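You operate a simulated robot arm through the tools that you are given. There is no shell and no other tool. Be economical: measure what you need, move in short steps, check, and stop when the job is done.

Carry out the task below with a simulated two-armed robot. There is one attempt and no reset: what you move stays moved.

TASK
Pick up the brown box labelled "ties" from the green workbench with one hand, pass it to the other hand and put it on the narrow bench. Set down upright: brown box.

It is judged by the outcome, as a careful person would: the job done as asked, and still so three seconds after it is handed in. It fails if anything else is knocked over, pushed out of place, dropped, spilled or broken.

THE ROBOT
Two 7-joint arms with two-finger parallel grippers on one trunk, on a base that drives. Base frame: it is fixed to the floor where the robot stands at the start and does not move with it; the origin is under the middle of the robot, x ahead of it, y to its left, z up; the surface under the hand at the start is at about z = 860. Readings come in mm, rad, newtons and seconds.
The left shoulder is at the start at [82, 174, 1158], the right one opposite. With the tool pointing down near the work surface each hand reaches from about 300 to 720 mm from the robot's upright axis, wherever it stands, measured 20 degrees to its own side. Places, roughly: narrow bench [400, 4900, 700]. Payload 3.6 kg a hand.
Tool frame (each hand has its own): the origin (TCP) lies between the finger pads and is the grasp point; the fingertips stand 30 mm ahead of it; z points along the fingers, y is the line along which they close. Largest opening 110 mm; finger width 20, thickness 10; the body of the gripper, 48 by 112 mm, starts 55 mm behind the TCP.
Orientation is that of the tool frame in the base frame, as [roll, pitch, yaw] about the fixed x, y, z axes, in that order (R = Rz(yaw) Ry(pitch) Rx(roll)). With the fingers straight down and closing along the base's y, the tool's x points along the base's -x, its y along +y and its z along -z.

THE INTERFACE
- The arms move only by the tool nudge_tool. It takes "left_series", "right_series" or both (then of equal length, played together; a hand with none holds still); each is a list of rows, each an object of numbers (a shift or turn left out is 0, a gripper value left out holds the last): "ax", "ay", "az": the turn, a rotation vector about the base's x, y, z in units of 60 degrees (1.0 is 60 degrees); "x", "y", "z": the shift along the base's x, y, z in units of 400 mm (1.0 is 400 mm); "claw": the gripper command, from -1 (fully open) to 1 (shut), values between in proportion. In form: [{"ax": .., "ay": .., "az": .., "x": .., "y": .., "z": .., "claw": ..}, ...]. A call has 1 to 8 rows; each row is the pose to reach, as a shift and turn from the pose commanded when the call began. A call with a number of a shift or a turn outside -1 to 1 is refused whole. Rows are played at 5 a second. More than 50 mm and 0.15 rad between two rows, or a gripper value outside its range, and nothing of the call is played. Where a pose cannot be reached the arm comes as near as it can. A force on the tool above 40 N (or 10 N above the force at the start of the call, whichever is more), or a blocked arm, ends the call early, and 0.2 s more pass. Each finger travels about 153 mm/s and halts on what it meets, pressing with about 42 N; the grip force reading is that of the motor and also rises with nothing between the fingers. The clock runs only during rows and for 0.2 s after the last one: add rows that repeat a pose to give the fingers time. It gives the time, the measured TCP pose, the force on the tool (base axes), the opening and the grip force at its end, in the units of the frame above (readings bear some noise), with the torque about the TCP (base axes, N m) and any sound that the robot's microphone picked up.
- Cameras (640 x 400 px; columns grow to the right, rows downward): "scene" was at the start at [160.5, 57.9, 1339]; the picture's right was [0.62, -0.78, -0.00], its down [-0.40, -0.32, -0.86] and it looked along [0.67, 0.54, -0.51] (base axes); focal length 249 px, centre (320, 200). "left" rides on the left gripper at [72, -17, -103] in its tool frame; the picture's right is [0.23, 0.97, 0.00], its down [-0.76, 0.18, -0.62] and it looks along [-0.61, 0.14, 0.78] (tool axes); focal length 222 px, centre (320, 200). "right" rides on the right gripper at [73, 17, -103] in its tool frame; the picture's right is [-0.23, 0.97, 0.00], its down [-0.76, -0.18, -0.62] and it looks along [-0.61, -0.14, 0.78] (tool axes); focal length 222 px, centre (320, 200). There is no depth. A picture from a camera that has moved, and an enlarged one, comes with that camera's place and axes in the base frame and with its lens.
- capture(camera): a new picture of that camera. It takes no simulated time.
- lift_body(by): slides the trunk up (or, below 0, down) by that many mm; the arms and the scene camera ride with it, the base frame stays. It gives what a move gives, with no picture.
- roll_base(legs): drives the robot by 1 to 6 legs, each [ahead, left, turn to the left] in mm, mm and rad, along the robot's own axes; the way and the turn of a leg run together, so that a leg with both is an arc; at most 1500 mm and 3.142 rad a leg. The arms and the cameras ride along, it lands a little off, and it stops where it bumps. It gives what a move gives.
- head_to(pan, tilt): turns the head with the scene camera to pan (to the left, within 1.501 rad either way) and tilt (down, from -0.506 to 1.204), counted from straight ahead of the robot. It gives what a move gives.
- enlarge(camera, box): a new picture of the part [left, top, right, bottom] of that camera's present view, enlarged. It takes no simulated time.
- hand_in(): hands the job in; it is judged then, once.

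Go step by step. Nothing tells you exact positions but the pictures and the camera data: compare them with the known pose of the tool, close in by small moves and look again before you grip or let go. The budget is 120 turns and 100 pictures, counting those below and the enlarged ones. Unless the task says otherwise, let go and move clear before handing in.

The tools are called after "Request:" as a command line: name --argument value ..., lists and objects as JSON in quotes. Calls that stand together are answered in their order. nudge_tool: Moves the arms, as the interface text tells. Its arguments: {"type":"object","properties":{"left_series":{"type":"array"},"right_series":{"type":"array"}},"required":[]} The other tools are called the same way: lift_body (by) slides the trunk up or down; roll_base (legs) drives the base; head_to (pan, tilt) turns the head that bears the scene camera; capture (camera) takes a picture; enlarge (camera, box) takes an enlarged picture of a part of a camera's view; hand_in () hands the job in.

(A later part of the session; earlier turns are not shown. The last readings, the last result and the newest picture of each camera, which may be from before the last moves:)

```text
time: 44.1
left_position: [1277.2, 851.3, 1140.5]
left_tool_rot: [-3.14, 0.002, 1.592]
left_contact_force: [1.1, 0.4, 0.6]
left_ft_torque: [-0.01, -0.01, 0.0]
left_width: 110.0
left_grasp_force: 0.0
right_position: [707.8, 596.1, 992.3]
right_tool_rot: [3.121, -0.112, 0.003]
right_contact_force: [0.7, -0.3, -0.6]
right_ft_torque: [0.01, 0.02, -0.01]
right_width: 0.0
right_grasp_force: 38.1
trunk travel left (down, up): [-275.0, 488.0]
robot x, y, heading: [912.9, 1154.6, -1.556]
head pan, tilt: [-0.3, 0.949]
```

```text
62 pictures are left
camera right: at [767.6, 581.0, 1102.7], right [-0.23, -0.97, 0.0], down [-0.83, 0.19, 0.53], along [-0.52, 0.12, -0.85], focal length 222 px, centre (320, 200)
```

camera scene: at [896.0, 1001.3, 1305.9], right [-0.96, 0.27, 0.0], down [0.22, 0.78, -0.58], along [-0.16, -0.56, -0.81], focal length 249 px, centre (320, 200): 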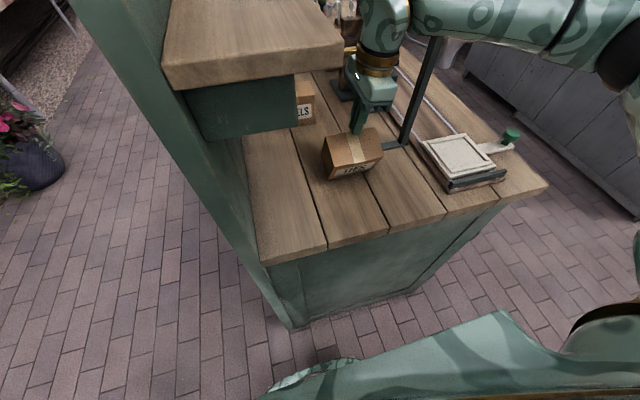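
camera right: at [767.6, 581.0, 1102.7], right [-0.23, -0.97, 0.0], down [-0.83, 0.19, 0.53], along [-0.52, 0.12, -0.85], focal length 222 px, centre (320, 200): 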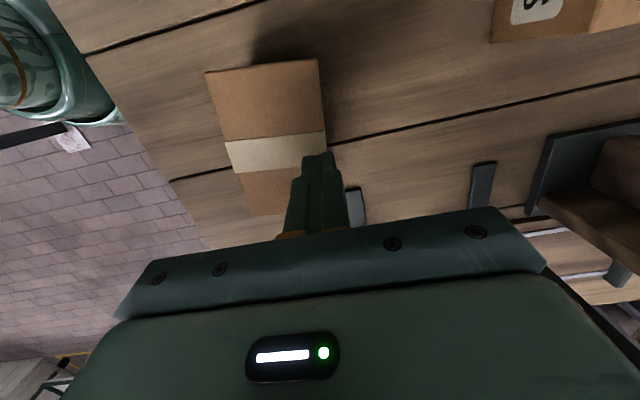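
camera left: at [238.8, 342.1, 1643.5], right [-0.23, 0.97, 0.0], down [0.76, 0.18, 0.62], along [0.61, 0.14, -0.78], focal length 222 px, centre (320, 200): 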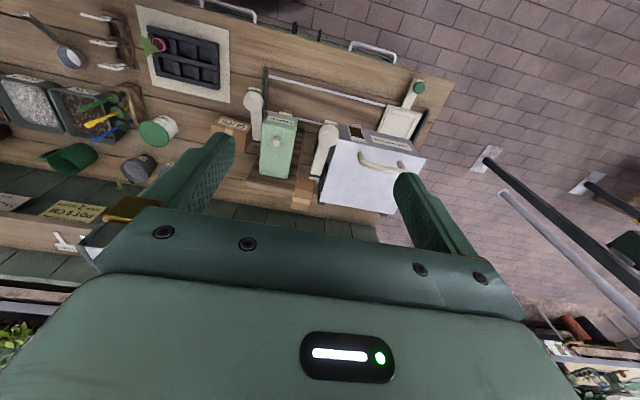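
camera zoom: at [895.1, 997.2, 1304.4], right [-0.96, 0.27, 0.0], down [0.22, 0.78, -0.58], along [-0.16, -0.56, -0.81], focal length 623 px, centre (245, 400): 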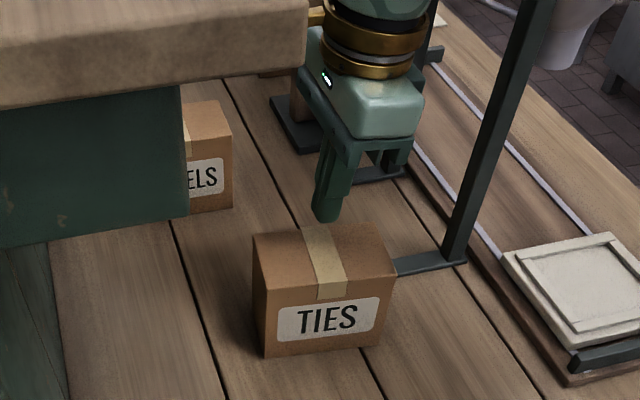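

The box is flat and upright again, slightly turned (~-6.6°), centre about [720, 621]. I open, align, and go down deeper and centred for a firmer grip.

Request:
nudge_tool --right_series '[{"claw": -1}, {"claw": -1}, {"claw": -1, "ax": 0.02, "az": -0.06, "x": 0.015, "y": 0.035}, {"claw": -1, "ax": 0.02, "az": -0.11, "x": 0.028, "y": 0.063}, {"claw": -1, "ax": 0.02, "az": -0.11, "x": 0.028, "y": 0.063}]'

Request:
capture --camera "right"

```text
time: 45.3
left_position: [1277.8, 850.4, 1141.7]
left_tool_rot: [-3.141, 0.002, 1.594]
left_contact_force: [-0.2, 0.1, -0.1]
left_ft_torque: [-0.01, 0.0, 0.02]
left_width: 110.3
left_grasp_force: 0.0
right_position: [718.7, 620.7, 994.1]
right_tool_rot: [3.138, -0.111, -0.117]
right_contact_force: [0.0, -0.1, 1.2]
right_ft_torque: [0.03, 0.01, 0.02]
right_width: 109.7
right_grasp_force: 0.1
trunk travel left (down, up): [-275.0, 488.0]
robot x, y, heading: [911.8, 1158.8, -1.547]
head pan, tilt: [-0.3, 0.949]
```

```text
61 pictures are left
camera right: at [777.2, 597.3, 1103.5], right [-0.34, -0.94, -0.02], down [-0.8, 0.27, 0.53], along [-0.5, 0.2, -0.84], focal length 222 px, centre (320, 200)
```

right: 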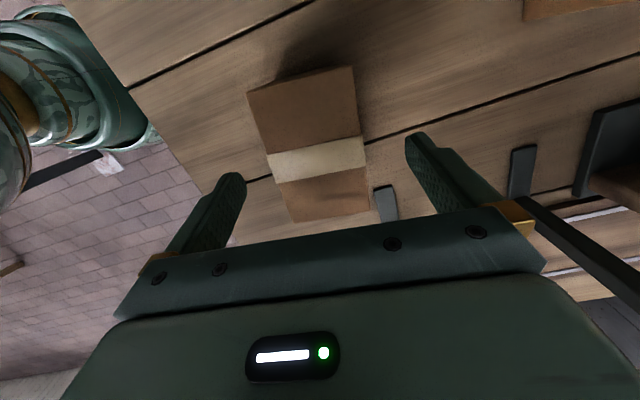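

Request:
nudge_tool --right_series '[{"y": 0.008, "z": -0.06}, {"y": 0.008, "z": -0.12}, {"y": 0.008, "z": -0.19}, {"y": 0.008, "z": -0.19, "claw": 0}, {"y": 0.008, "z": -0.19, "claw": 0.5}, {"y": 0.008, "z": -0.19, "claw": 1}, {"y": 0.008, "z": -0.19, "claw": 1}, {"y": 0.008, "z": -0.19, "claw": 1}]'

Request:
nudge_tool --right_series '[{"z": 0.005, "claw": 1}, {"z": 0.01, "claw": 1}, {"z": 0.015, "claw": 1}, {"z": 0.02, "claw": 1}, {"z": 0.025, "claw": 1}, {"z": 0.03, "claw": 1}]'

Request:
capture --camera "right"

Request:
enlarge --camera "scene" --box '[270, 40, 430, 200]'

```text
time: 47.1
left_position: [1278.2, 851.4, 1140.5]
left_tool_rot: [-3.142, 0.002, 1.594]
left_contact_force: [-0.5, -0.2, -0.3]
left_ft_torque: [0.01, 0.0, -0.01]
left_width: 110.0
left_grasp_force: 0.1
right_position: [719.0, 623.8, 917.4]
right_tool_rot: [3.137, -0.108, -0.116]
right_contact_force: [0.1, -0.2, 0.1]
right_ft_torque: [0.03, -0.01, 0.01]
right_width: 69.8
right_grasp_force: 42.3
trunk travel left (down, up): [-275.0, 488.0]
robot x, y, heading: [915.2, 1154.8, -1.552]
head pan, tilt: [-0.3, 0.949]
```

```text
time: 48.5
left_position: [1278.0, 850.9, 1141.3]
left_tool_rot: [-3.141, 0.001, 1.593]
left_contact_force: [0.4, -0.3, 0.1]
left_ft_torque: [0.0, 0.02, 0.0]
left_width: 109.8
left_grasp_force: 0.0
right_position: [720.1, 623.6, 929.7]
right_tool_rot: [3.138, -0.112, -0.115]
right_contact_force: [0.1, -0.3, -0.5]
right_ft_torque: [-0.02, 0.0, 0.04]
right_width: 69.8
right_grasp_force: 41.5
trunk travel left (down, up): [-275.0, 488.0]
robot x, y, heading: [909.6, 1160.2, -1.547]
head pan, tilt: [-0.3, 0.949]
```

```text
60 pictures are left
camera right: at [777.5, 599.9, 1039.4], right [-0.34, -0.94, -0.02], down [-0.8, 0.27, 0.53], along [-0.5, 0.2, -0.84], focal length 222 px, centre (320, 200)
```

right: 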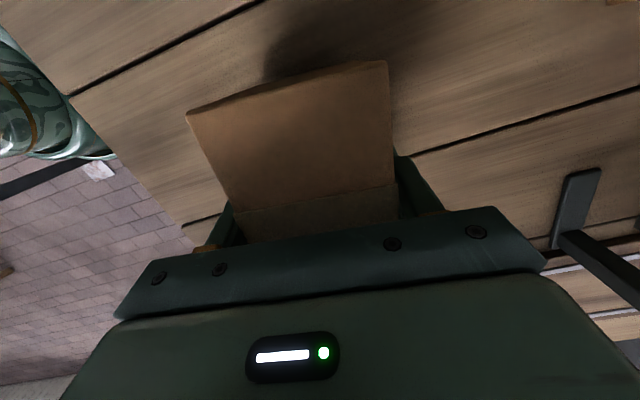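

```text
2.50 times, centred on (350, 120) of scene
camera zoom: at [895.3, 997.0, 1304.5], right [-0.96, 0.27, 0.0], down [0.22, 0.78, -0.58], along [-0.16, -0.56, -0.81], focal length 623 px, centre (245, 400)
```

zoom: 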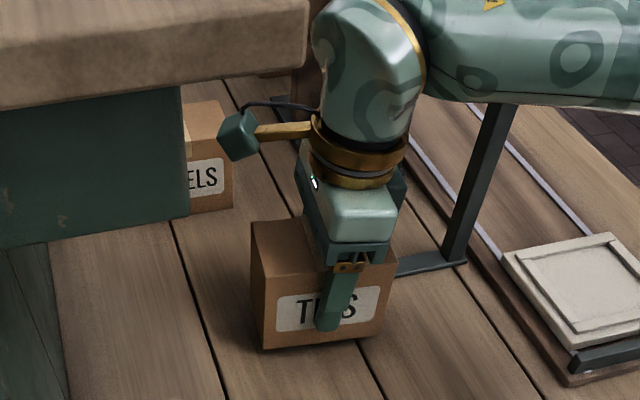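

The box lifts with the hand this time, and it is light. I continue slowly upward and check.

Request:
nudge_tool --right_series '[{"z": 0.012, "claw": 1}, {"z": 0.024, "claw": 1}, {"z": 0.036, "claw": 1}, {"z": 0.048, "claw": 1}, {"z": 0.06, "claw": 1}, {"z": 0.06, "claw": 1}]'

Request:
enlarge --camera "scene" --box '[270, 40, 430, 200]'

```text
time: 49.9
left_position: [1277.4, 851.2, 1140.9]
left_tool_rot: [-3.14, 0.001, 1.594]
left_contact_force: [1.1, 0.7, -0.1]
left_ft_torque: [-0.03, 0.01, 0.0]
left_width: 109.9
left_grasp_force: 0.0
right_position: [719.6, 623.5, 954.2]
right_tool_rot: [3.138, -0.109, -0.114]
right_contact_force: [-0.2, -0.1, -2.5]
right_ft_torque: [0.03, 0.0, 0.01]
right_width: 69.9
right_grasp_force: 42.2
trunk travel left (down, up): [-275.0, 488.0]
robot x, y, heading: [912.2, 1153.1, -1.548]
head pan, tilt: [-0.3, 0.949]
```

```text
2.50 times, centred on (350, 120) of scene
camera zoom: at [895.2, 997.0, 1304.5], right [-0.96, 0.27, 0.0], down [0.22, 0.78, -0.58], along [-0.16, -0.56, -0.81], focal length 623 px, centre (245, 400)
```

zoom: 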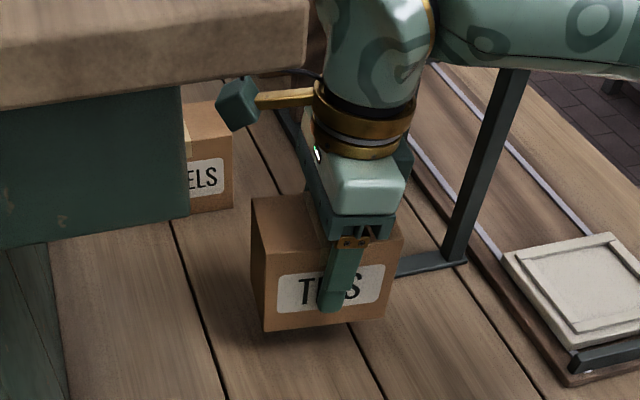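

Held and off the bench. I draw it toward the robot (+y) gently.

Request:
nudge_tool --right_series '[{"y": 0.02, "z": 0.01, "claw": 1}, {"y": 0.06, "z": 0.02, "claw": 1}, {"y": 0.12, "z": 0.02, "claw": 1}, {"y": 0.19, "z": 0.02, "claw": 1}, {"y": 0.26, "z": 0.02, "claw": 1}, {"y": 0.33, "z": 0.02, "claw": 1}, {"y": 0.39, "z": 0.02, "claw": 1}, {"y": 0.42, "z": 0.02, "claw": 1}]'

Request:
capture --camera "scene"

```text
time: 51.7
left_position: [1278.2, 852.0, 1140.1]
left_tool_rot: [-3.141, 0.001, 1.594]
left_contact_force: [-0.5, 0.3, 0.2]
left_ft_torque: [0.01, 0.0, -0.06]
left_width: 110.2
left_grasp_force: 0.1
right_position: [720.7, 791.0, 963.6]
right_tool_rot: [3.139, -0.111, -0.115]
right_contact_force: [0.4, 0.6, -1.8]
right_ft_torque: [0.0, -0.01, 0.0]
right_width: 69.6
right_grasp_force: 42.0
trunk travel left (down, up): [-275.0, 488.0]
robot x, y, heading: [910.4, 1156.0, -1.542]
head pan, tilt: [-0.3, 0.949]
```

```text
57 pictures are left
camera scene: at [895.2, 997.3, 1304.5], right [-0.96, 0.27, 0.0], down [0.22, 0.78, -0.58], along [-0.16, -0.56, -0.81], focal length 249 px, centre (320, 200)
```

scene: 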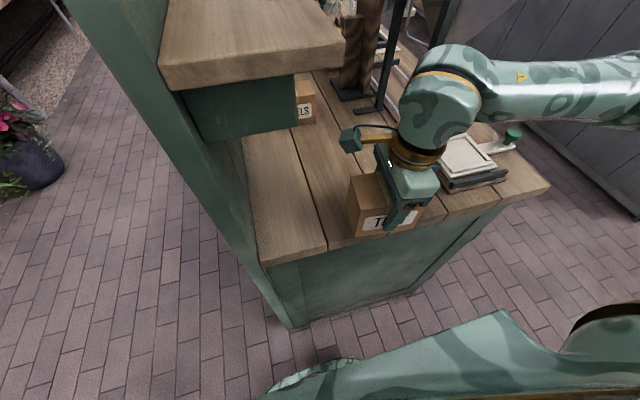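

Clear of the shelf and hopper. I back off 220 mm, and look for posts to plan the handover.

Request:
roll_base --legs '[[-220, 0, 0]]'

Request:
head_to --pan 0.0 --tilt 0.75

Request:
capture --camera "scene"

```text
time: 53.4
left_position: [1274.5, 1075.2, 1141.6]
left_tool_rot: [3.14, 0.002, 1.596]
left_contact_force: [-0.6, 1.4, 0.3]
left_ft_torque: [-0.02, 0.01, -0.03]
left_width: 110.0
left_grasp_force: 0.1
right_position: [716.7, 1013.9, 963.6]
right_tool_rot: [3.138, -0.111, -0.115]
right_contact_force: [0.5, 0.1, -0.9]
right_ft_torque: [0.03, -0.01, 0.0]
right_width: 69.8
right_grasp_force: 41.8
trunk travel left (down, up): [-275.0, 488.0]
robot x, y, heading: [906.2, 1381.2, -1.552]
head pan, tilt: [-0.3, 0.949]
```

```text
time: 54.2
left_position: [1273.1, 1074.0, 1140.1]
left_tool_rot: [-3.14, 0.0, 1.596]
left_contact_force: [0.7, -0.5, -0.8]
left_ft_torque: [0.03, 0.03, 0.02]
left_width: 110.1
left_grasp_force: 0.1
right_position: [718.0, 1012.4, 964.8]
right_tool_rot: [3.138, -0.112, -0.115]
right_contact_force: [0.2, -0.6, -2.5]
right_ft_torque: [-0.02, -0.02, 0.05]
right_width: 69.9
right_grasp_force: 41.7
trunk travel left (down, up): [-275.0, 488.0]
robot x, y, heading: [906.9, 1377.9, -1.547]
head pan, tilt: [0.0, 0.75]
```

```text
56 pictures are left
camera scene: at [912.1, 1205.8, 1320.0], right [-1.0, -0.02, 0.0], down [-0.02, 0.68, -0.73], along [0.02, -0.73, -0.68], focal length 249 px, centre (320, 200)
```

scene: 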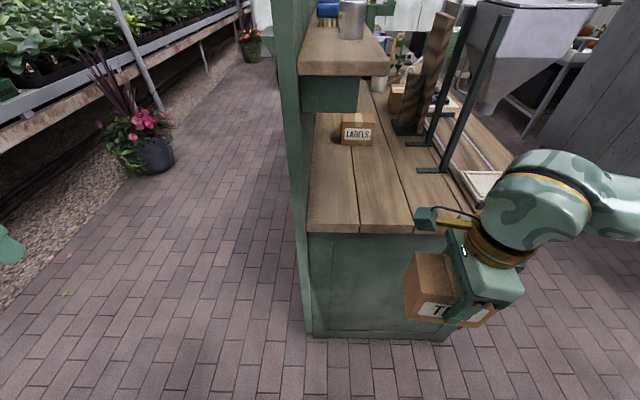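

The box is securely held. I now prepare the left hand: turn it in free space so that it will point toward the box's free end, and bring the right hand in front.

Request:
nudge_tool --left_series '[{"az": 0.136, "y": -0.05}, {"az": 0.272, "y": -0.1}, {"az": 0.408, "y": -0.15}, {"az": 0.544, "y": -0.2}, {"az": 0.68, "y": -0.25}, {"az": 0.816, "y": -0.3}, {"az": 0.952, "y": -0.3}]' --right_series '[{"x": 0.02, "y": -0.01, "z": 0.02, "claw": 1}, {"x": 0.06, "y": -0.03, "z": 0.05, "claw": 1}, {"x": 0.1, "y": -0.06, "z": 0.09, "claw": 1}, {"x": 0.14, "y": -0.1, "z": 0.13, "claw": 1}, {"x": 0.18, "y": -0.14, "z": 0.17, "claw": 1}, {"x": 0.22, "y": -0.18, "z": 0.21, "claw": 1}, {"x": 0.24, "y": -0.2, "z": 0.24, "claw": 1}]'

Request:
nudge_tool --left_series '[{"az": 0.136}, {"az": 0.272}, {"az": 0.408}, {"az": 0.415}]'

Request:
capture --camera "scene"

```text
time: 55.8
left_position: [1273.1, 953.4, 1141.6]
left_tool_rot: [-3.142, 0.001, 2.593]
left_contact_force: [-0.3, -0.1, 0.7]
left_ft_torque: [0.0, -0.02, -0.02]
left_width: 110.0
left_grasp_force: 0.0
right_position: [812.8, 932.9, 1060.2]
right_tool_rot: [3.138, -0.11, -0.114]
right_contact_force: [0.3, -0.4, -2.2]
right_ft_torque: [0.02, 0.01, -0.03]
right_width: 69.7
right_grasp_force: 41.8
trunk travel left (down, up): [-275.0, 488.0]
robot x, y, heading: [909.4, 1376.8, -1.548]
head pan, tilt: [0.0, 0.75]
```

```text
time: 56.8
left_position: [1273.2, 953.0, 1141.6]
left_tool_rot: [3.14, 0.003, 3.028]
left_contact_force: [0.0, -0.1, 0.6]
left_ft_torque: [-0.03, 0.01, 0.0]
left_width: 109.8
left_grasp_force: 0.1
right_position: [812.7, 933.2, 1060.5]
right_tool_rot: [3.138, -0.11, -0.113]
right_contact_force: [0.3, -0.2, -2.0]
right_ft_torque: [-0.03, -0.02, 0.0]
right_width: 69.3
right_grasp_force: 41.8
trunk travel left (down, up): [-275.0, 488.0]
robot x, y, heading: [909.1, 1377.3, -1.549]
head pan, tilt: [0.0, 0.75]
```

```text
55 pictures are left
camera scene: at [912.3, 1205.6, 1320.0], right [-1.0, -0.02, 0.0], down [-0.02, 0.68, -0.73], along [0.02, -0.73, -0.68], focal length 249 px, centre (320, 200)
```

scene: 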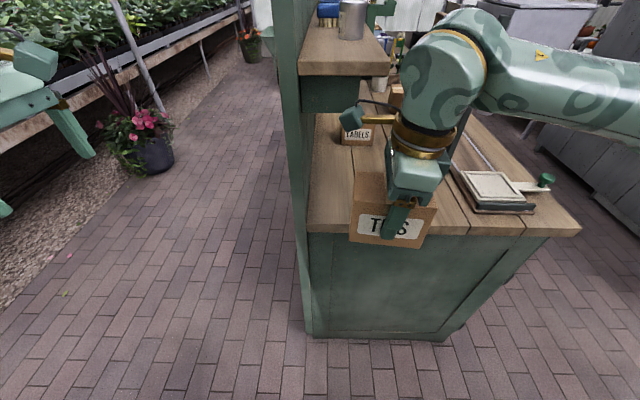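

Next I tip the left hand so that it points toward the box (12° below level).

Request:
nudge_tool --left_series '[{"ax": 0.0147, "ay": 0.129}, {"ax": 0.0294, "ay": 0.258}, {"ax": 0.044, "ay": 0.388}, {"ax": 0.0588, "ay": 0.517}, {"ax": 0.0735, "ay": 0.646}, {"ax": 0.0735, "ay": 0.646}]'

Request:
nudge_tool --left_series '[{"ax": 0.0147, "ay": 0.129}, {"ax": 0.0294, "ay": 0.258}, {"ax": 0.044, "ay": 0.388}, {"ax": 0.0588, "ay": 0.517}, {"ax": 0.0735, "ay": 0.646}, {"ax": 0.0735, "ay": 0.646}]'

```text
time: 58.2
left_position: [1235.9, 951.8, 1127.8]
left_tool_rot: [-3.07, -0.609, 3.036]
left_contact_force: [-1.0, -1.5, 0.0]
left_ft_torque: [0.04, -0.08, -0.04]
left_width: 110.1
left_grasp_force: 0.0
left hand out of reach, approached as far as the arm can: row 3, 4, 5, 6
right_position: [808.2, 929.7, 1058.7]
right_tool_rot: [-3.141, -0.116, -0.116]
right_contact_force: [-1.2, -1.0, -1.5]
right_ft_torque: [0.04, -0.09, 0.03]
right_width: 69.5
right_grasp_force: 41.5
trunk travel left (down, up): [-275.0, 488.0]
robot x, y, heading: [907.0, 1377.3, -1.54]
head pan, tilt: [0.0, 0.75]
```

```text
time: 59.6
left_position: [1233.1, 996.2, 1081.9]
left_tool_rot: [-2.987, -1.104, -3.066]
left_contact_force: [1.7, 0.6, -0.6]
left_ft_torque: [-0.05, 0.05, 0.03]
left_width: 110.1
left_grasp_force: 0.0
left hand out of reach, approached as far as the arm can: row 1, 2, 3, 4, 5, 6
right_position: [816.7, 935.0, 1061.4]
right_tool_rot: [3.135, -0.106, -0.113]
right_contact_force: [0.8, 1.2, -0.7]
right_ft_torque: [-0.04, 0.1, -0.04]
right_width: 69.8
right_grasp_force: 41.6
trunk travel left (down, up): [-275.0, 488.0]
robot x, y, heading: [908.2, 1381.5, -1.548]
head pan, tilt: [0.0, 0.75]
```

The left wrist reaches the pointing pose more easily nearer the middle. I move it inward while correcting its direction, stopping well short of the box.

Request:
nudge_tool --left_series '[{"x": -0.1, "y": -0.03, "z": 0.02}, {"x": -0.2, "y": -0.07, "z": 0.04, "ax": 0.01, "ay": 0.05, "az": -0.06}, {"x": -0.3, "y": -0.12, "z": 0.045, "ax": 0.02, "ay": 0.1, "az": -0.13}, {"x": -0.4, "y": -0.17, "z": 0.045, "ax": 0.035, "ay": 0.15, "az": -0.2}, {"x": -0.5, "y": -0.21, "z": 0.045, "ax": 0.045, "ay": 0.2, "az": -0.27}, {"x": -0.58, "y": -0.21, "z": 0.045, "ax": 0.054, "ay": 0.245, "az": -0.321}, {"x": -0.58, "y": -0.21, "z": 0.045, "ax": 0.054, "ay": 0.245, "az": -0.321}]'

Request:
capture --camera "scene"

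Request:
capture --camera "left"

```text
time: 61.2
left_position: [983.1, 967.5, 1132.3]
left_tool_rot: [-3.082, -1.255, 3.066]
left_contact_force: [-0.1, -0.5, -0.5]
left_ft_torque: [0.02, -0.02, 0.0]
left_width: 110.0
left_grasp_force: 0.1
left hand out of reach, approached as far as the arm can: row 3, 4, 5, 6, 7
right_position: [811.9, 932.7, 1060.1]
right_tool_rot: [3.139, -0.112, -0.115]
right_contact_force: [0.4, 0.5, -1.9]
right_ft_torque: [0.03, 0.0, 0.01]
right_width: 69.9
right_grasp_force: 42.0
trunk travel left (down, up): [-275.0, 488.0]
robot x, y, heading: [908.3, 1380.3, -1.55]
head pan, tilt: [0.0, 0.75]
```

```text
54 pictures are left
camera scene: at [911.8, 1205.3, 1320.0], right [-1.0, -0.02, 0.0], down [-0.02, 0.68, -0.73], along [0.02, -0.73, -0.68], focal length 249 px, centre (320, 200)
```

scene: 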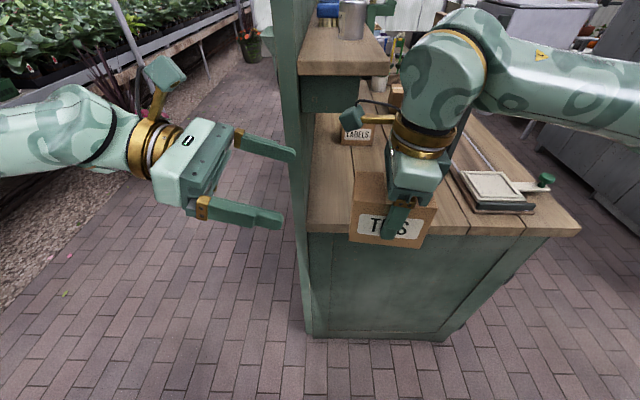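

```text
53 pictures are left
camera left: at [1057.3, 952.0, 1233.7], right [-0.06, 0.98, 0.2], down [0.83, 0.16, -0.53], along [-0.55, 0.13, -0.82], focal length 222 px, centre (320, 200)
```

left: 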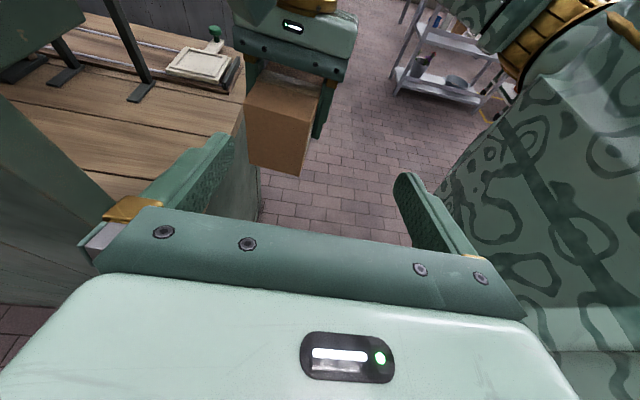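

The left hand now points at the box's free end. I bring the right hand to line up (same height and line), stopping 90 mm short.

Request:
nudge_tool --right_series '[{"z": 0.06, "y": 0.02, "az": 0.03, "claw": 1}, {"z": 0.12, "y": 0.05, "az": 0.06, "claw": 1}, {"z": 0.17, "y": 0.08, "az": 0.092, "x": 0.02, "claw": 1}, {"z": 0.195, "y": 0.086, "az": 0.092, "x": 0.06, "claw": 1}, {"z": 0.195, "y": 0.086, "az": 0.092, "x": 0.08, "claw": 1}, {"z": 0.195, "y": 0.086, "az": 0.092, "x": 0.08, "claw": 1}]'

Request:
capture --camera "scene"

Request:
capture --camera "left"

```text
time: 62.6
left_position: [984.2, 967.4, 1133.5]
left_tool_rot: [-3.077, -1.253, 3.067]
left_contact_force: [-0.1, -0.4, -0.6]
left_ft_torque: [0.0, -0.04, -0.03]
left_width: 109.9
left_grasp_force: 0.0
right_position: [845.9, 967.8, 1138.4]
right_tool_rot: [3.137, -0.111, -0.018]
right_contact_force: [0.5, 0.0, -1.5]
right_ft_torque: [-0.01, 0.01, 0.0]
right_width: 69.7
right_grasp_force: 42.2
trunk travel left (down, up): [-275.0, 488.0]
robot x, y, heading: [907.7, 1376.8, -1.551]
head pan, tilt: [0.0, 0.75]
```

```text
52 pictures are left
camera scene: at [912.3, 1205.6, 1320.0], right [-1.0, -0.02, 0.0], down [-0.02, 0.68, -0.73], along [0.02, -0.73, -0.68], focal length 249 px, centre (320, 200)
```

scene: 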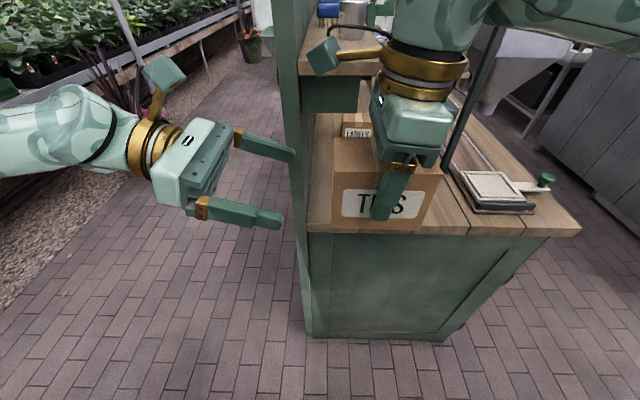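

```text
51 pictures are left
camera left: at [1058.0, 952.3, 1233.6], right [-0.06, 0.98, 0.2], down [0.83, 0.16, -0.53], along [-0.55, 0.13, -0.82], focal length 222 px, centre (320, 200)
```

left: 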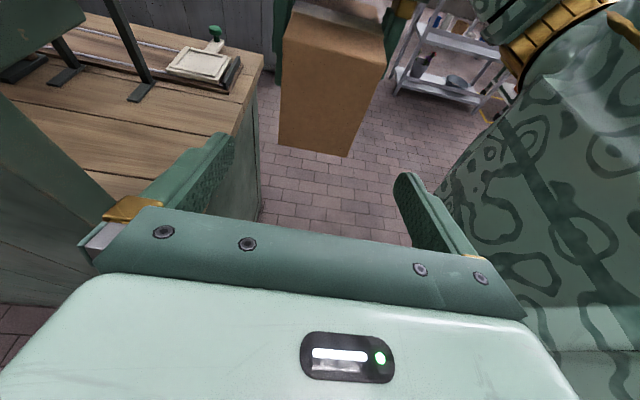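

Well aligned. I advance the box into the open left fingers, two thirds first.

Request:
nudge_tool --right_series '[{"x": 0.03, "claw": 1}, {"x": 0.07, "claw": 1}, {"x": 0.11, "claw": 1}, {"x": 0.14, "claw": 1}, {"x": 0.15, "claw": 1}, {"x": 0.15, "claw": 1}]'

Request:
capture --camera "scene"

Request:
capture --camera "left"

```text
time: 64.0
left_position: [983.1, 967.7, 1132.8]
left_tool_rot: [-3.078, -1.252, 3.067]
left_contact_force: [-0.4, 0.7, 0.0]
left_ft_torque: [0.03, -0.02, 0.01]
left_width: 110.1
left_grasp_force: 0.1
right_position: [906.1, 966.9, 1137.5]
right_tool_rot: [3.138, -0.109, -0.019]
right_contact_force: [-0.2, 0.4, -1.9]
right_ft_torque: [0.0, -0.03, -0.01]
right_width: 69.4
right_grasp_force: 42.3
trunk travel left (down, up): [-275.0, 488.0]
robot x, y, heading: [908.4, 1379.2, -1.547]
head pan, tilt: [0.0, 0.75]
```

```text
50 pictures are left
camera scene: at [912.4, 1205.6, 1320.0], right [-1.0, -0.02, 0.0], down [-0.02, 0.68, -0.73], along [0.02, -0.73, -0.68], focal length 249 px, centre (320, 200)
```

scene: 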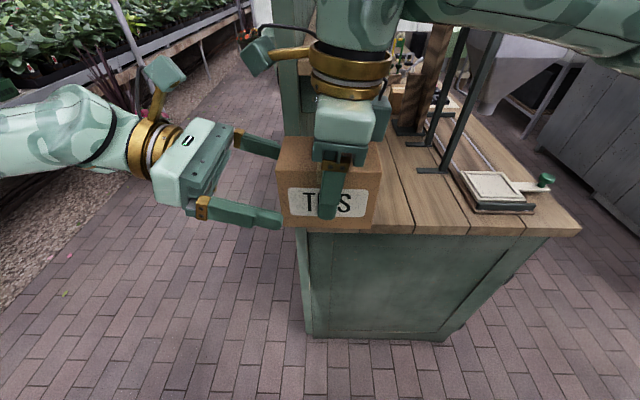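

```text
49 pictures are left
camera left: at [1058.1, 952.3, 1233.6], right [-0.06, 0.98, 0.2], down [0.83, 0.16, -0.53], along [-0.55, 0.13, -0.82], focal length 222 px, centre (320, 200)
```

left: 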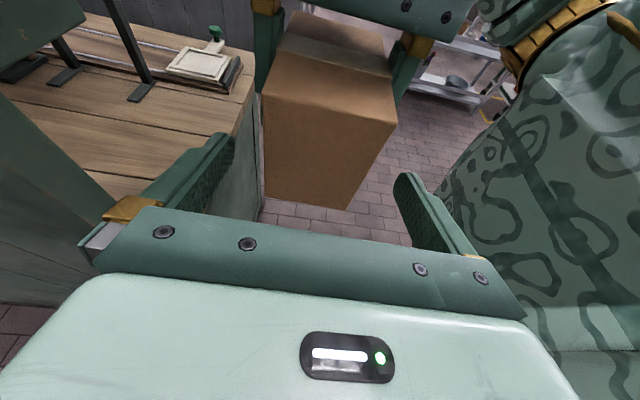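

Request:
nudge_tool --right_series '[{"x": 0.02, "claw": 1}, {"x": 0.04, "claw": 1}, {"x": 0.06, "claw": 1}, {"x": 0.067, "claw": 1}, {"x": 0.067, "claw": 1}]'

Request:
capture --camera "scene"

Request:
capture --camera "left"

```text
time: 65.2
left_position: [983.5, 968.2, 1132.6]
left_tool_rot: [-3.077, -1.252, 3.067]
left_contact_force: [0.3, -0.6, 0.5]
left_ft_torque: [0.03, 0.01, 0.01]
left_width: 110.2
left_grasp_force: 0.1
right_position: [932.2, 966.8, 1136.3]
right_tool_rot: [3.139, -0.11, -0.018]
right_contact_force: [0.0, 0.7, -2.0]
right_ft_torque: [-0.02, 0.03, 0.0]
right_width: 69.6
right_grasp_force: 41.4
trunk travel left (down, up): [-275.0, 488.0]
robot x, y, heading: [905.4, 1376.4, -1.546]
head pan, tilt: [0.0, 0.75]
```

```text
48 pictures are left
camera scene: at [912.5, 1205.6, 1320.0], right [-1.0, -0.02, 0.0], down [-0.02, 0.68, -0.73], along [0.02, -0.73, -0.68], focal length 249 px, centre (320, 200)
```

scene: 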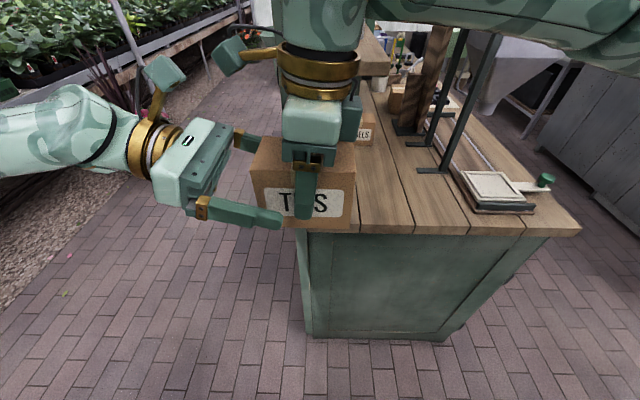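

```text
47 pictures are left
camera left: at [1058.2, 952.3, 1233.6], right [-0.06, 0.98, 0.2], down [0.83, 0.16, -0.53], along [-0.55, 0.13, -0.82], focal length 222 px, centre (320, 200)
```

left: 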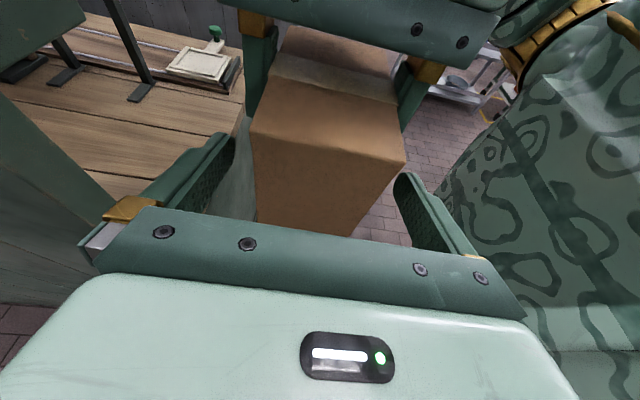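

Box between the left fingers. I close the left hand on it.

Request:
nudge_tool --left_series '[{"claw": -0.4}, {"claw": 0}, {"claw": 0.3}, {"claw": 1}, {"claw": 1}, {"claw": 1}]'

Request:
capture --camera "scene"

Request:
capture --camera "left"

```text
time: 66.6
left_position: [983.1, 967.2, 1133.0]
left_tool_rot: [-3.079, -1.255, 3.071]
left_contact_force: [-4.7, -23.3, -2.5]
left_ft_torque: [0.5, -0.21, 0.29]
left_width: 69.6
left_grasp_force: 42.3
right_position: [932.9, 968.0, 1138.3]
right_tool_rot: [3.14, -0.109, -0.014]
right_contact_force: [5.3, 22.9, 1.7]
right_ft_torque: [-0.39, 0.01, 0.87]
right_width: 69.7
right_grasp_force: 41.6
trunk travel left (down, up): [-275.0, 488.0]
robot x, y, heading: [908.9, 1376.2, -1.552]
head pan, tilt: [0.0, 0.75]
```

```text
46 pictures are left
camera scene: at [912.4, 1205.6, 1320.0], right [-1.0, -0.02, 0.0], down [-0.02, 0.68, -0.73], along [0.02, -0.73, -0.68], focal length 249 px, centre (320, 200)
```

scene: 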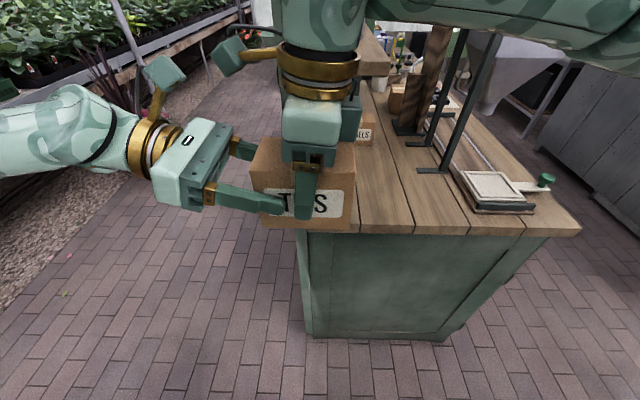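

```text
45 pictures are left
camera left: at [1058.6, 951.6, 1233.6], right [-0.06, 0.98, 0.2], down [0.83, 0.16, -0.53], along [-0.55, 0.13, -0.82], focal length 222 px, centre (320, 200)
```

left: 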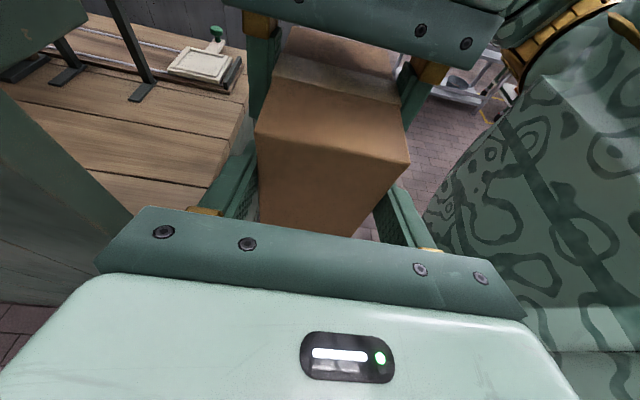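

Both hands hold it, with some sideways strain. I relax that with a small shift of the left hand before releasing.

Request:
nudge_tool --left_series '[{"y": -0.004, "claw": 1}, {"y": -0.008, "claw": 1}, {"y": -0.008, "claw": 1}]'

```text
time: 67.4
left_position: [982.6, 965.6, 1132.4]
left_tool_rot: [-3.077, -1.251, 3.069]
left_contact_force: [3.7, -13.5, -7.3]
left_ft_torque: [0.22, 0.47, -0.15]
left_width: 69.7
left_grasp_force: 42.0
right_position: [932.2, 965.6, 1137.8]
right_tool_rot: [3.137, -0.11, -0.02]
right_contact_force: [-3.4, 12.8, 7.2]
right_ft_torque: [-0.18, -0.89, 0.83]
right_width: 69.9
right_grasp_force: 42.4
trunk travel left (down, up): [-275.0, 488.0]
robot x, y, heading: [909.6, 1377.1, -1.548]
head pan, tilt: [0.0, 0.75]
```

Request:
nudge_tool --left_series '[{"y": -0.006, "claw": 1}, {"y": -0.01, "claw": 1}, {"y": -0.01, "claw": 1}]'

Request:
nudge_tool --right_series '[{"claw": 0.1}, {"claw": -0.4}, {"claw": -1}, {"claw": -1}, {"claw": -1}]'

Request:
capture --camera "left"

Request:
capture --camera "scene"

```text
time: 68.2
left_position: [982.8, 962.7, 1133.4]
left_tool_rot: [-3.077, -1.247, 3.065]
left_contact_force: [27.4, 18.3, -5.4]
left_ft_torque: [0.7, 0.04, -1.06]
left_width: 69.4
left_grasp_force: 41.4
right_position: [931.4, 963.1, 1137.3]
right_tool_rot: [3.135, -0.11, -0.025]
right_contact_force: [-27.4, -17.9, 4.1]
right_ft_torque: [-0.85, -0.31, 0.07]
right_width: 69.6
right_grasp_force: 42.0
trunk travel left (down, up): [-275.0, 488.0]
robot x, y, heading: [905.5, 1379.6, -1.546]
head pan, tilt: [0.0, 0.75]
```

```text
time: 69.4
left_position: [982.5, 961.4, 1133.4]
left_tool_rot: [-3.073, -1.25, 3.069]
left_contact_force: [0.5, -0.2, -1.8]
left_ft_torque: [0.01, -0.09, -0.02]
left_width: 69.8
left_grasp_force: 41.8
right_position: [933.2, 966.4, 1138.5]
right_tool_rot: [3.14, -0.111, -0.018]
right_contact_force: [-0.1, -0.7, -0.5]
right_ft_torque: [-0.01, -0.01, 0.01]
right_width: 110.1
right_grasp_force: 0.1
trunk travel left (down, up): [-275.0, 488.0]
robot x, y, heading: [907.2, 1379.9, -1.55]
head pan, tilt: [0.0, 0.75]
```

```text
44 pictures are left
camera left: at [1056.9, 946.5, 1234.9], right [-0.06, 0.98, 0.19], down [0.83, 0.16, -0.53], along [-0.55, 0.13, -0.83], focal length 222 px, centre (320, 200)
```

left: 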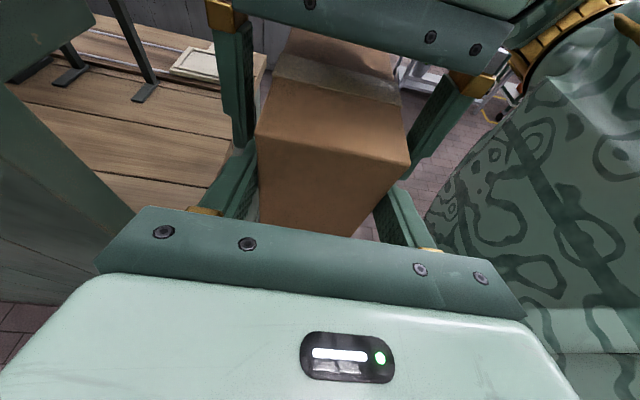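

```text
43 pictures are left
camera scene: at [912.4, 1205.6, 1320.0], right [-1.0, -0.02, 0.0], down [-0.02, 0.68, -0.73], along [0.02, -0.73, -0.68], focal length 249 px, centre (320, 200)
```

scene: 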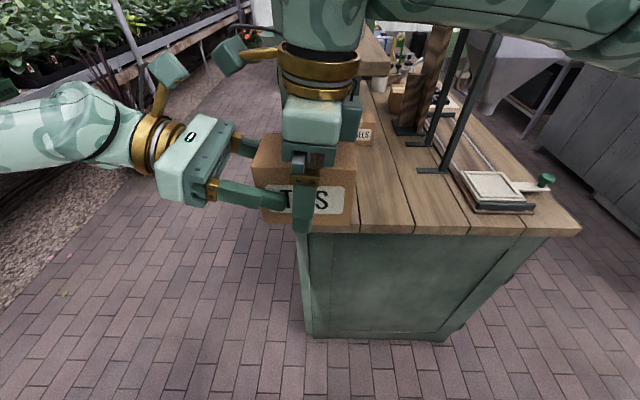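

Left hand holds the box alone. I raise the right hand off straight up and then away to the right.

Request:
nudge_tool --right_series '[{"z": 0.03, "y": -0.008, "claw": -1}, {"z": 0.08, "y": -0.008, "claw": -1}, {"z": 0.16, "y": -0.008, "claw": -1}, {"z": 0.25, "y": -0.008, "claw": -1}, {"z": 0.3, "x": -0.08, "claw": -1}, {"z": 0.3, "x": -0.2, "claw": -1}, {"z": 0.3, "x": -0.32, "claw": -1}, {"z": 0.3, "x": -0.42, "claw": -1}]'

Request:
capture --camera "scene"

```text
time: 71.2
left_position: [982.0, 961.5, 1134.2]
left_tool_rot: [-3.074, -1.248, 3.067]
left_contact_force: [-0.7, 0.5, -1.5]
left_ft_torque: [-0.03, -0.1, 0.01]
left_width: 69.5
left_grasp_force: 41.8
right_position: [764.2, 966.9, 1256.8]
right_tool_rot: [3.137, -0.112, -0.018]
right_contact_force: [0.3, 0.1, -0.2]
right_ft_torque: [-0.02, 0.01, -0.01]
right_width: 109.9
right_grasp_force: 0.0
trunk travel left (down, up): [-275.0, 488.0]
robot x, y, heading: [907.8, 1378.5, -1.548]
head pan, tilt: [0.0, 0.75]
```

```text
42 pictures are left
camera scene: at [911.1, 1205.9, 1320.1], right [-1.0, -0.02, 0.0], down [-0.01, 0.68, -0.73], along [0.02, -0.73, -0.68], focal length 249 px, centre (320, 200)
```

scene: 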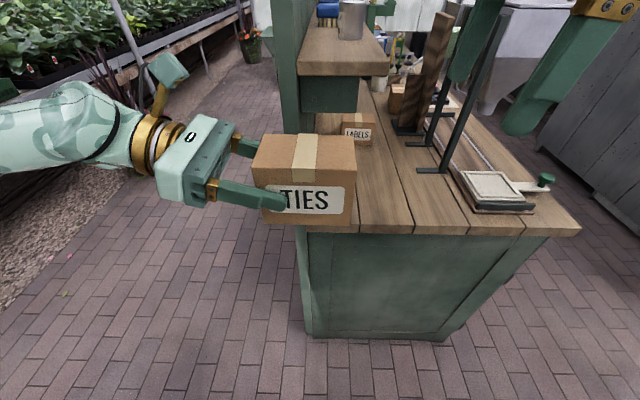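

The box is safely in the left hand. I strafe right, away from the greenhouse posts behind, then look around before turning.

Request:
roll_base --legs '[[0, -450, 0], [0, -400, 0]]'

Request:
head_to --pan -1.4 --tilt 0.4

Request:
capture --camera "scene"

Request:
head_to --pan 1.5 --tilt 0.4

Request:
capture --camera "scene"

```text
time: 76.0
left_position: [123.2, 945.7, 1134.6]
left_tool_rot: [-3.076, -1.247, 3.055]
left_contact_force: [-1.3, -0.4, -1.5]
left_ft_torque: [0.0, -0.07, 0.03]
left_width: 69.5
left_grasp_force: 42.1
right_position: [-93.8, 955.6, 1255.7]
right_tool_rot: [3.138, -0.113, -0.03]
right_contact_force: [-0.5, 0.6, 0.0]
right_ft_torque: [0.03, -0.04, 0.0]
right_width: 110.0
right_grasp_force: 0.1
trunk travel left (down, up): [-275.0, 488.0]
robot x, y, heading: [50.6, 1362.4, -1.561]
head pan, tilt: [0.0, 0.75]
```

```text
time: 77.5
left_position: [123.6, 947.2, 1134.8]
left_tool_rot: [-3.075, -1.249, 3.054]
left_contact_force: [-0.2, 0.4, -1.8]
left_ft_torque: [0.05, -0.07, -0.01]
left_width: 69.8
left_grasp_force: 42.4
right_position: [-91.9, 955.1, 1257.5]
right_tool_rot: [3.139, -0.11, -0.029]
right_contact_force: [-0.8, -0.4, -0.1]
right_ft_torque: [0.03, 0.0, 0.01]
right_width: 109.9
right_grasp_force: 0.0
trunk travel left (down, up): [-275.0, 488.0]
robot x, y, heading: [53.9, 1366.6, -1.561]
head pan, tilt: [-1.4, 0.4]
```

```text
41 pictures are left
camera scene: at [-36.0, 1258.1, 1351.2], right [-0.18, 0.98, 0.0], down [0.38, 0.07, -0.92], along [-0.91, -0.17, -0.39], focal length 249 px, centre (320, 200)
```

scene: 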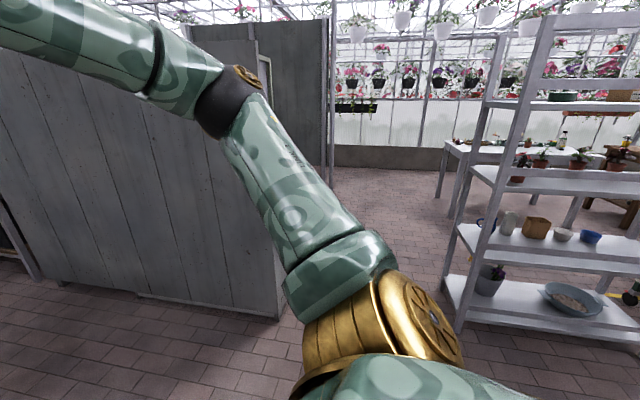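

```text
time: 80.1
left_position: [122.8, 946.8, 1133.9]
left_tool_rot: [-3.072, -1.248, 3.055]
left_contact_force: [0.4, 0.8, -1.9]
left_ft_torque: [-0.01, -0.07, 0.01]
left_width: 69.7
left_grasp_force: 42.4
right_position: [-93.5, 955.1, 1257.1]
right_tool_rot: [3.138, -0.109, -0.03]
right_contact_force: [0.7, 0.0, 0.9]
right_ft_torque: [-0.01, 0.03, -0.01]
right_width: 110.2
right_grasp_force: 0.0
trunk travel left (down, up): [-275.0, 488.0]
robot x, y, heading: [55.4, 1363.5, -1.561]
head pan, tilt: [1.499, 0.4]
```

```text
40 pictures are left
camera scene: at [147.6, 1269.3, 1351.2], right [-0.06, -1.0, 0.0], down [-0.39, 0.02, -0.92], along [0.92, -0.06, -0.39], focal length 249 px, centre (320, 200)
```

scene: 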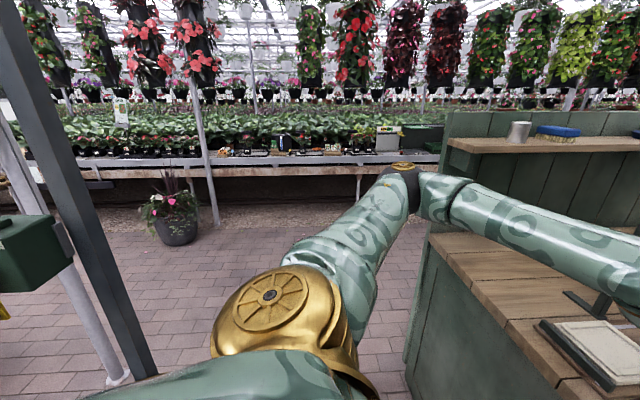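

Space around is free (posts about 0.9 m away, shelves over 1 m). I turn left to face +y.

Request:
roll_base --legs '[[-80, 0, 0], [0, 0, 1.571], [0, 0, 1.561]]'

Request:
head_to --pan 0.0 --tilt 0.35

Request:
capture --camera "scene"

```text
time: 88.8
left_position: [-23.2, 1860.3, 1134.4]
left_tool_rot: [-3.074, -1.25, -0.072]
left_contact_force: [-0.4, 0.3, -2.0]
left_ft_torque: [-0.01, 0.05, 0.0]
left_width: 69.6
left_grasp_force: 43.0
right_position: [193.0, 1856.4, 1256.9]
right_tool_rot: [3.139, -0.11, 3.128]
right_contact_force: [-0.9, -0.1, 0.1]
right_ft_torque: [0.0, -0.01, -0.03]
right_width: 110.0
right_grasp_force: 0.1
trunk travel left (down, up): [-275.0, 488.0]
robot x, y, heading: [52.1, 1445.2, 1.596]
head pan, tilt: [1.499, 0.4]
```

```text
time: 90.4
left_position: [-23.8, 1860.4, 1133.5]
left_tool_rot: [-3.075, -1.25, -0.071]
left_contact_force: [0.3, 0.4, -1.2]
left_ft_torque: [0.05, 0.07, 0.01]
left_width: 69.8
left_grasp_force: 41.7
right_position: [193.5, 1856.2, 1256.4]
right_tool_rot: [3.137, -0.111, 3.127]
right_contact_force: [0.1, 0.4, 0.0]
right_ft_torque: [0.01, 0.03, -0.01]
right_width: 110.1
right_grasp_force: 0.0
trunk travel left (down, up): [-275.0, 488.0]
robot x, y, heading: [50.9, 1447.7, 1.602]
head pan, tilt: [0.0, 0.351]
```

```text
39 pictures are left
camera scene: at [48.3, 1629.5, 1355.7], right [1.0, 0.03, 0.0], down [0.01, -0.34, -0.94], along [-0.03, 0.94, -0.34], focal length 249 px, centre (320, 200)
```

scene: 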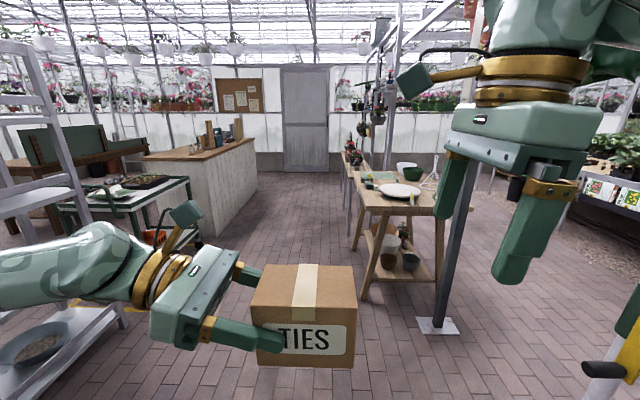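

The narrow bench should be beyond the table with the plates, on the right of the aisle. I move to the aisle's middle and drive ahead.

Request:
roll_base --legs '[[0, 380, -0.03], [1300, 0, 0], [700, 0, 0]]'

Request:
head_to --pan -0.5 --tilt 0.4

Request:
capture --camera "scene"

```text
time: 102.5
left_position: [-392.1, 3864.9, 1132.9]
left_tool_rot: [-3.075, -1.248, -0.096]
left_contact_force: [0.2, -0.3, -2.2]
left_ft_torque: [0.02, 0.06, 0.0]
left_width: 69.6
left_grasp_force: 41.8
right_position: [-175.5, 3855.4, 1255.5]
right_tool_rot: [3.14, -0.11, 3.1]
right_contact_force: [-0.7, -0.4, 0.4]
right_ft_torque: [-0.02, -0.02, -0.04]
right_width: 110.1
right_grasp_force: 0.1
trunk travel left (down, up): [-275.0, 488.0]
robot x, y, heading: [-325.9, 3445.9, 1.575]
head pan, tilt: [0.0, 0.351]
```

```text
time: 103.4
left_position: [-393.3, 3864.9, 1132.9]
left_tool_rot: [-3.075, -1.249, -0.098]
left_contact_force: [-0.2, -0.6, -1.2]
left_ft_torque: [0.0, 0.06, -0.01]
left_width: 69.4
left_grasp_force: 41.6
right_position: [-176.3, 3853.9, 1256.6]
right_tool_rot: [3.137, -0.109, 3.099]
right_contact_force: [0.2, 0.6, -0.4]
right_ft_torque: [0.02, 0.01, -0.03]
right_width: 110.0
right_grasp_force: 0.1
trunk travel left (down, up): [-275.0, 488.0]
robot x, y, heading: [-325.0, 3447.7, 1.572]
head pan, tilt: [-0.499, 0.4]
```

```text
38 pictures are left
camera scene: at [-282.6, 3619.7, 1351.1], right [0.88, -0.48, 0.0], down [-0.19, -0.34, -0.92], along [0.44, 0.81, -0.39], focal length 249 px, centre (320, 200)
```

scene: 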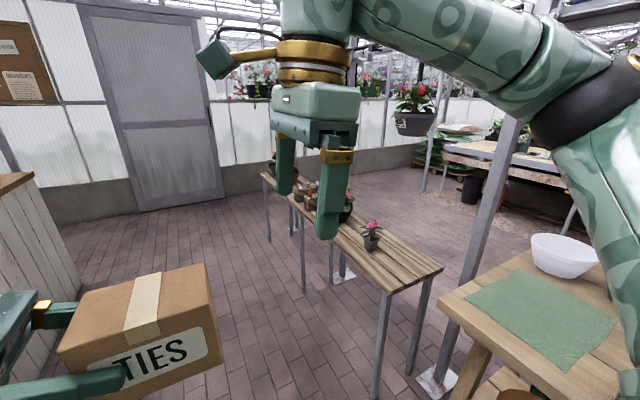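

The narrow bench (slatted top, z ≈ 700) spans about x 272–558, y 4110–5710, with a small pot at about [377, 4350]; its near end is free. I retract the right hand and swing the left hand to point forward, so it can set the box down with the hand off the edge.

Request:
nudge_tool --right_series '[{"x": 0.08, "z": 0.06, "claw": -1}, {"x": 0.16, "y": -0.04, "z": 0.12}, {"x": 0.22, "y": -0.1, "z": 0.18}, {"x": 0.25, "y": -0.17, "z": 0.25}, {"x": 0.25, "y": -0.24, "z": 0.3}, {"x": 0.25, "y": -0.24, "z": 0.3}]' --left_series '[{"x": -0.03, "y": 0.03, "claw": 1}, {"x": -0.08, "y": 0.08, "claw": 1}, {"x": -0.14, "y": 0.14, "az": 0.06, "claw": 1}, {"x": -0.2, "y": 0.2, "az": 0.13, "claw": 1}, {"x": -0.27, "y": 0.27, "az": 0.22, "claw": 1}, {"x": -0.32, "y": 0.34, "az": 0.32, "claw": 1}]'

Request:
capture --camera "scene"

```text
time: 104.8
left_position: [-511.0, 3987.5, 1141.9]
left_tool_rot: [-3.064, -1.236, 0.241]
left_contact_force: [-0.6, -0.6, -1.7]
left_ft_torque: [-0.02, 0.1, -0.01]
left_width: 69.7
left_grasp_force: 41.3
left hand out of reach, approached as far as the arm can: row 1, 2, 3, 4, 5, 6
right_position: [-81.9, 3760.2, 1370.0]
right_tool_rot: [3.137, -0.111, 3.1]
right_contact_force: [-0.8, -0.1, -0.3]
right_ft_torque: [-0.04, -0.02, -0.02]
right_width: 110.1
right_grasp_force: 0.0
right hand out of reach, approached as far as the arm can: row 5, 6
trunk travel left (down, up): [-275.0, 488.0]
robot x, y, heading: [-326.8, 3444.5, 1.572]
head pan, tilt: [-0.499, 0.4]
```

```text
37 pictures are left
camera scene: at [-282.9, 3620.3, 1351.0], right [0.88, -0.48, 0.0], down [-0.19, -0.34, -0.92], along [0.44, 0.81, -0.39], focal length 249 px, centre (320, 200)
```

scene: 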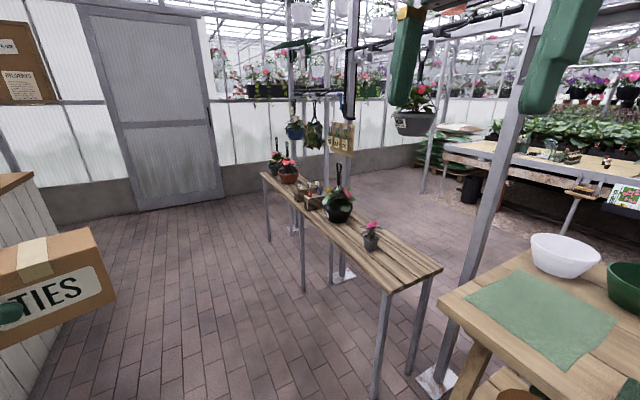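

Request:
nudge_tool --left_series '[{"az": 0.12, "claw": 1}, {"az": 0.25, "claw": 1}, {"az": 0.38, "claw": 1}, {"az": 0.51, "claw": 1}, {"az": 0.64, "claw": 1}, {"az": 0.77, "claw": 1}, {"az": 0.9, "claw": 1}, {"az": 0.98, "claw": 1}]'

Request:
head_to --pan 0.3 --tilt 0.6

Request:
capture --camera "scene"

```text
time: 106.6
left_position: [-538.9, 3978.9, 1113.7]
left_tool_rot: [-3.076, -1.261, 1.259]
left_contact_force: [0.6, -0.1, -1.5]
left_ft_torque: [-0.07, 0.03, 0.01]
left_width: 69.7
left_grasp_force: 42.2
left hand out of reach, approached as far as the arm can: row 7, 8
right_position: [-81.1, 3760.3, 1370.5]
right_tool_rot: [3.137, -0.113, 3.101]
right_contact_force: [0.6, 0.6, 0.5]
right_ft_torque: [0.0, 0.0, 0.04]
right_width: 110.1
right_grasp_force: 0.0
trunk travel left (down, up): [-275.0, 488.0]
robot x, y, heading: [-325.1, 3446.9, 1.575]
head pan, tilt: [-0.499, 0.4]
```

```text
time: 107.7
left_position: [-538.6, 3979.4, 1114.8]
left_tool_rot: [-3.08, -1.261, 1.258]
left_contact_force: [-0.2, -0.3, -1.9]
left_ft_torque: [-0.07, 0.03, 0.01]
left_width: 69.7
left_grasp_force: 42.1
right_position: [-81.1, 3759.1, 1369.4]
right_tool_rot: [3.137, -0.112, 3.101]
right_contact_force: [0.5, 0.3, 0.5]
right_ft_torque: [0.02, -0.02, 0.02]
right_width: 110.2
right_grasp_force: 0.0
trunk travel left (down, up): [-275.0, 488.0]
robot x, y, heading: [-328.9, 3445.1, 1.576]
head pan, tilt: [0.3, 0.6]
```

```text
36 pictures are left
camera scene: at [-353.0, 3622.6, 1332.9], right [0.96, 0.29, 0.0], down [0.17, -0.54, -0.82], along [-0.24, 0.79, -0.57], focal length 249 px, centre (320, 200)
```

scene: 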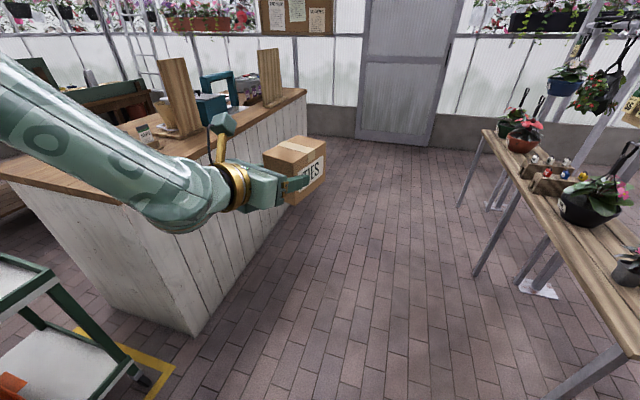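

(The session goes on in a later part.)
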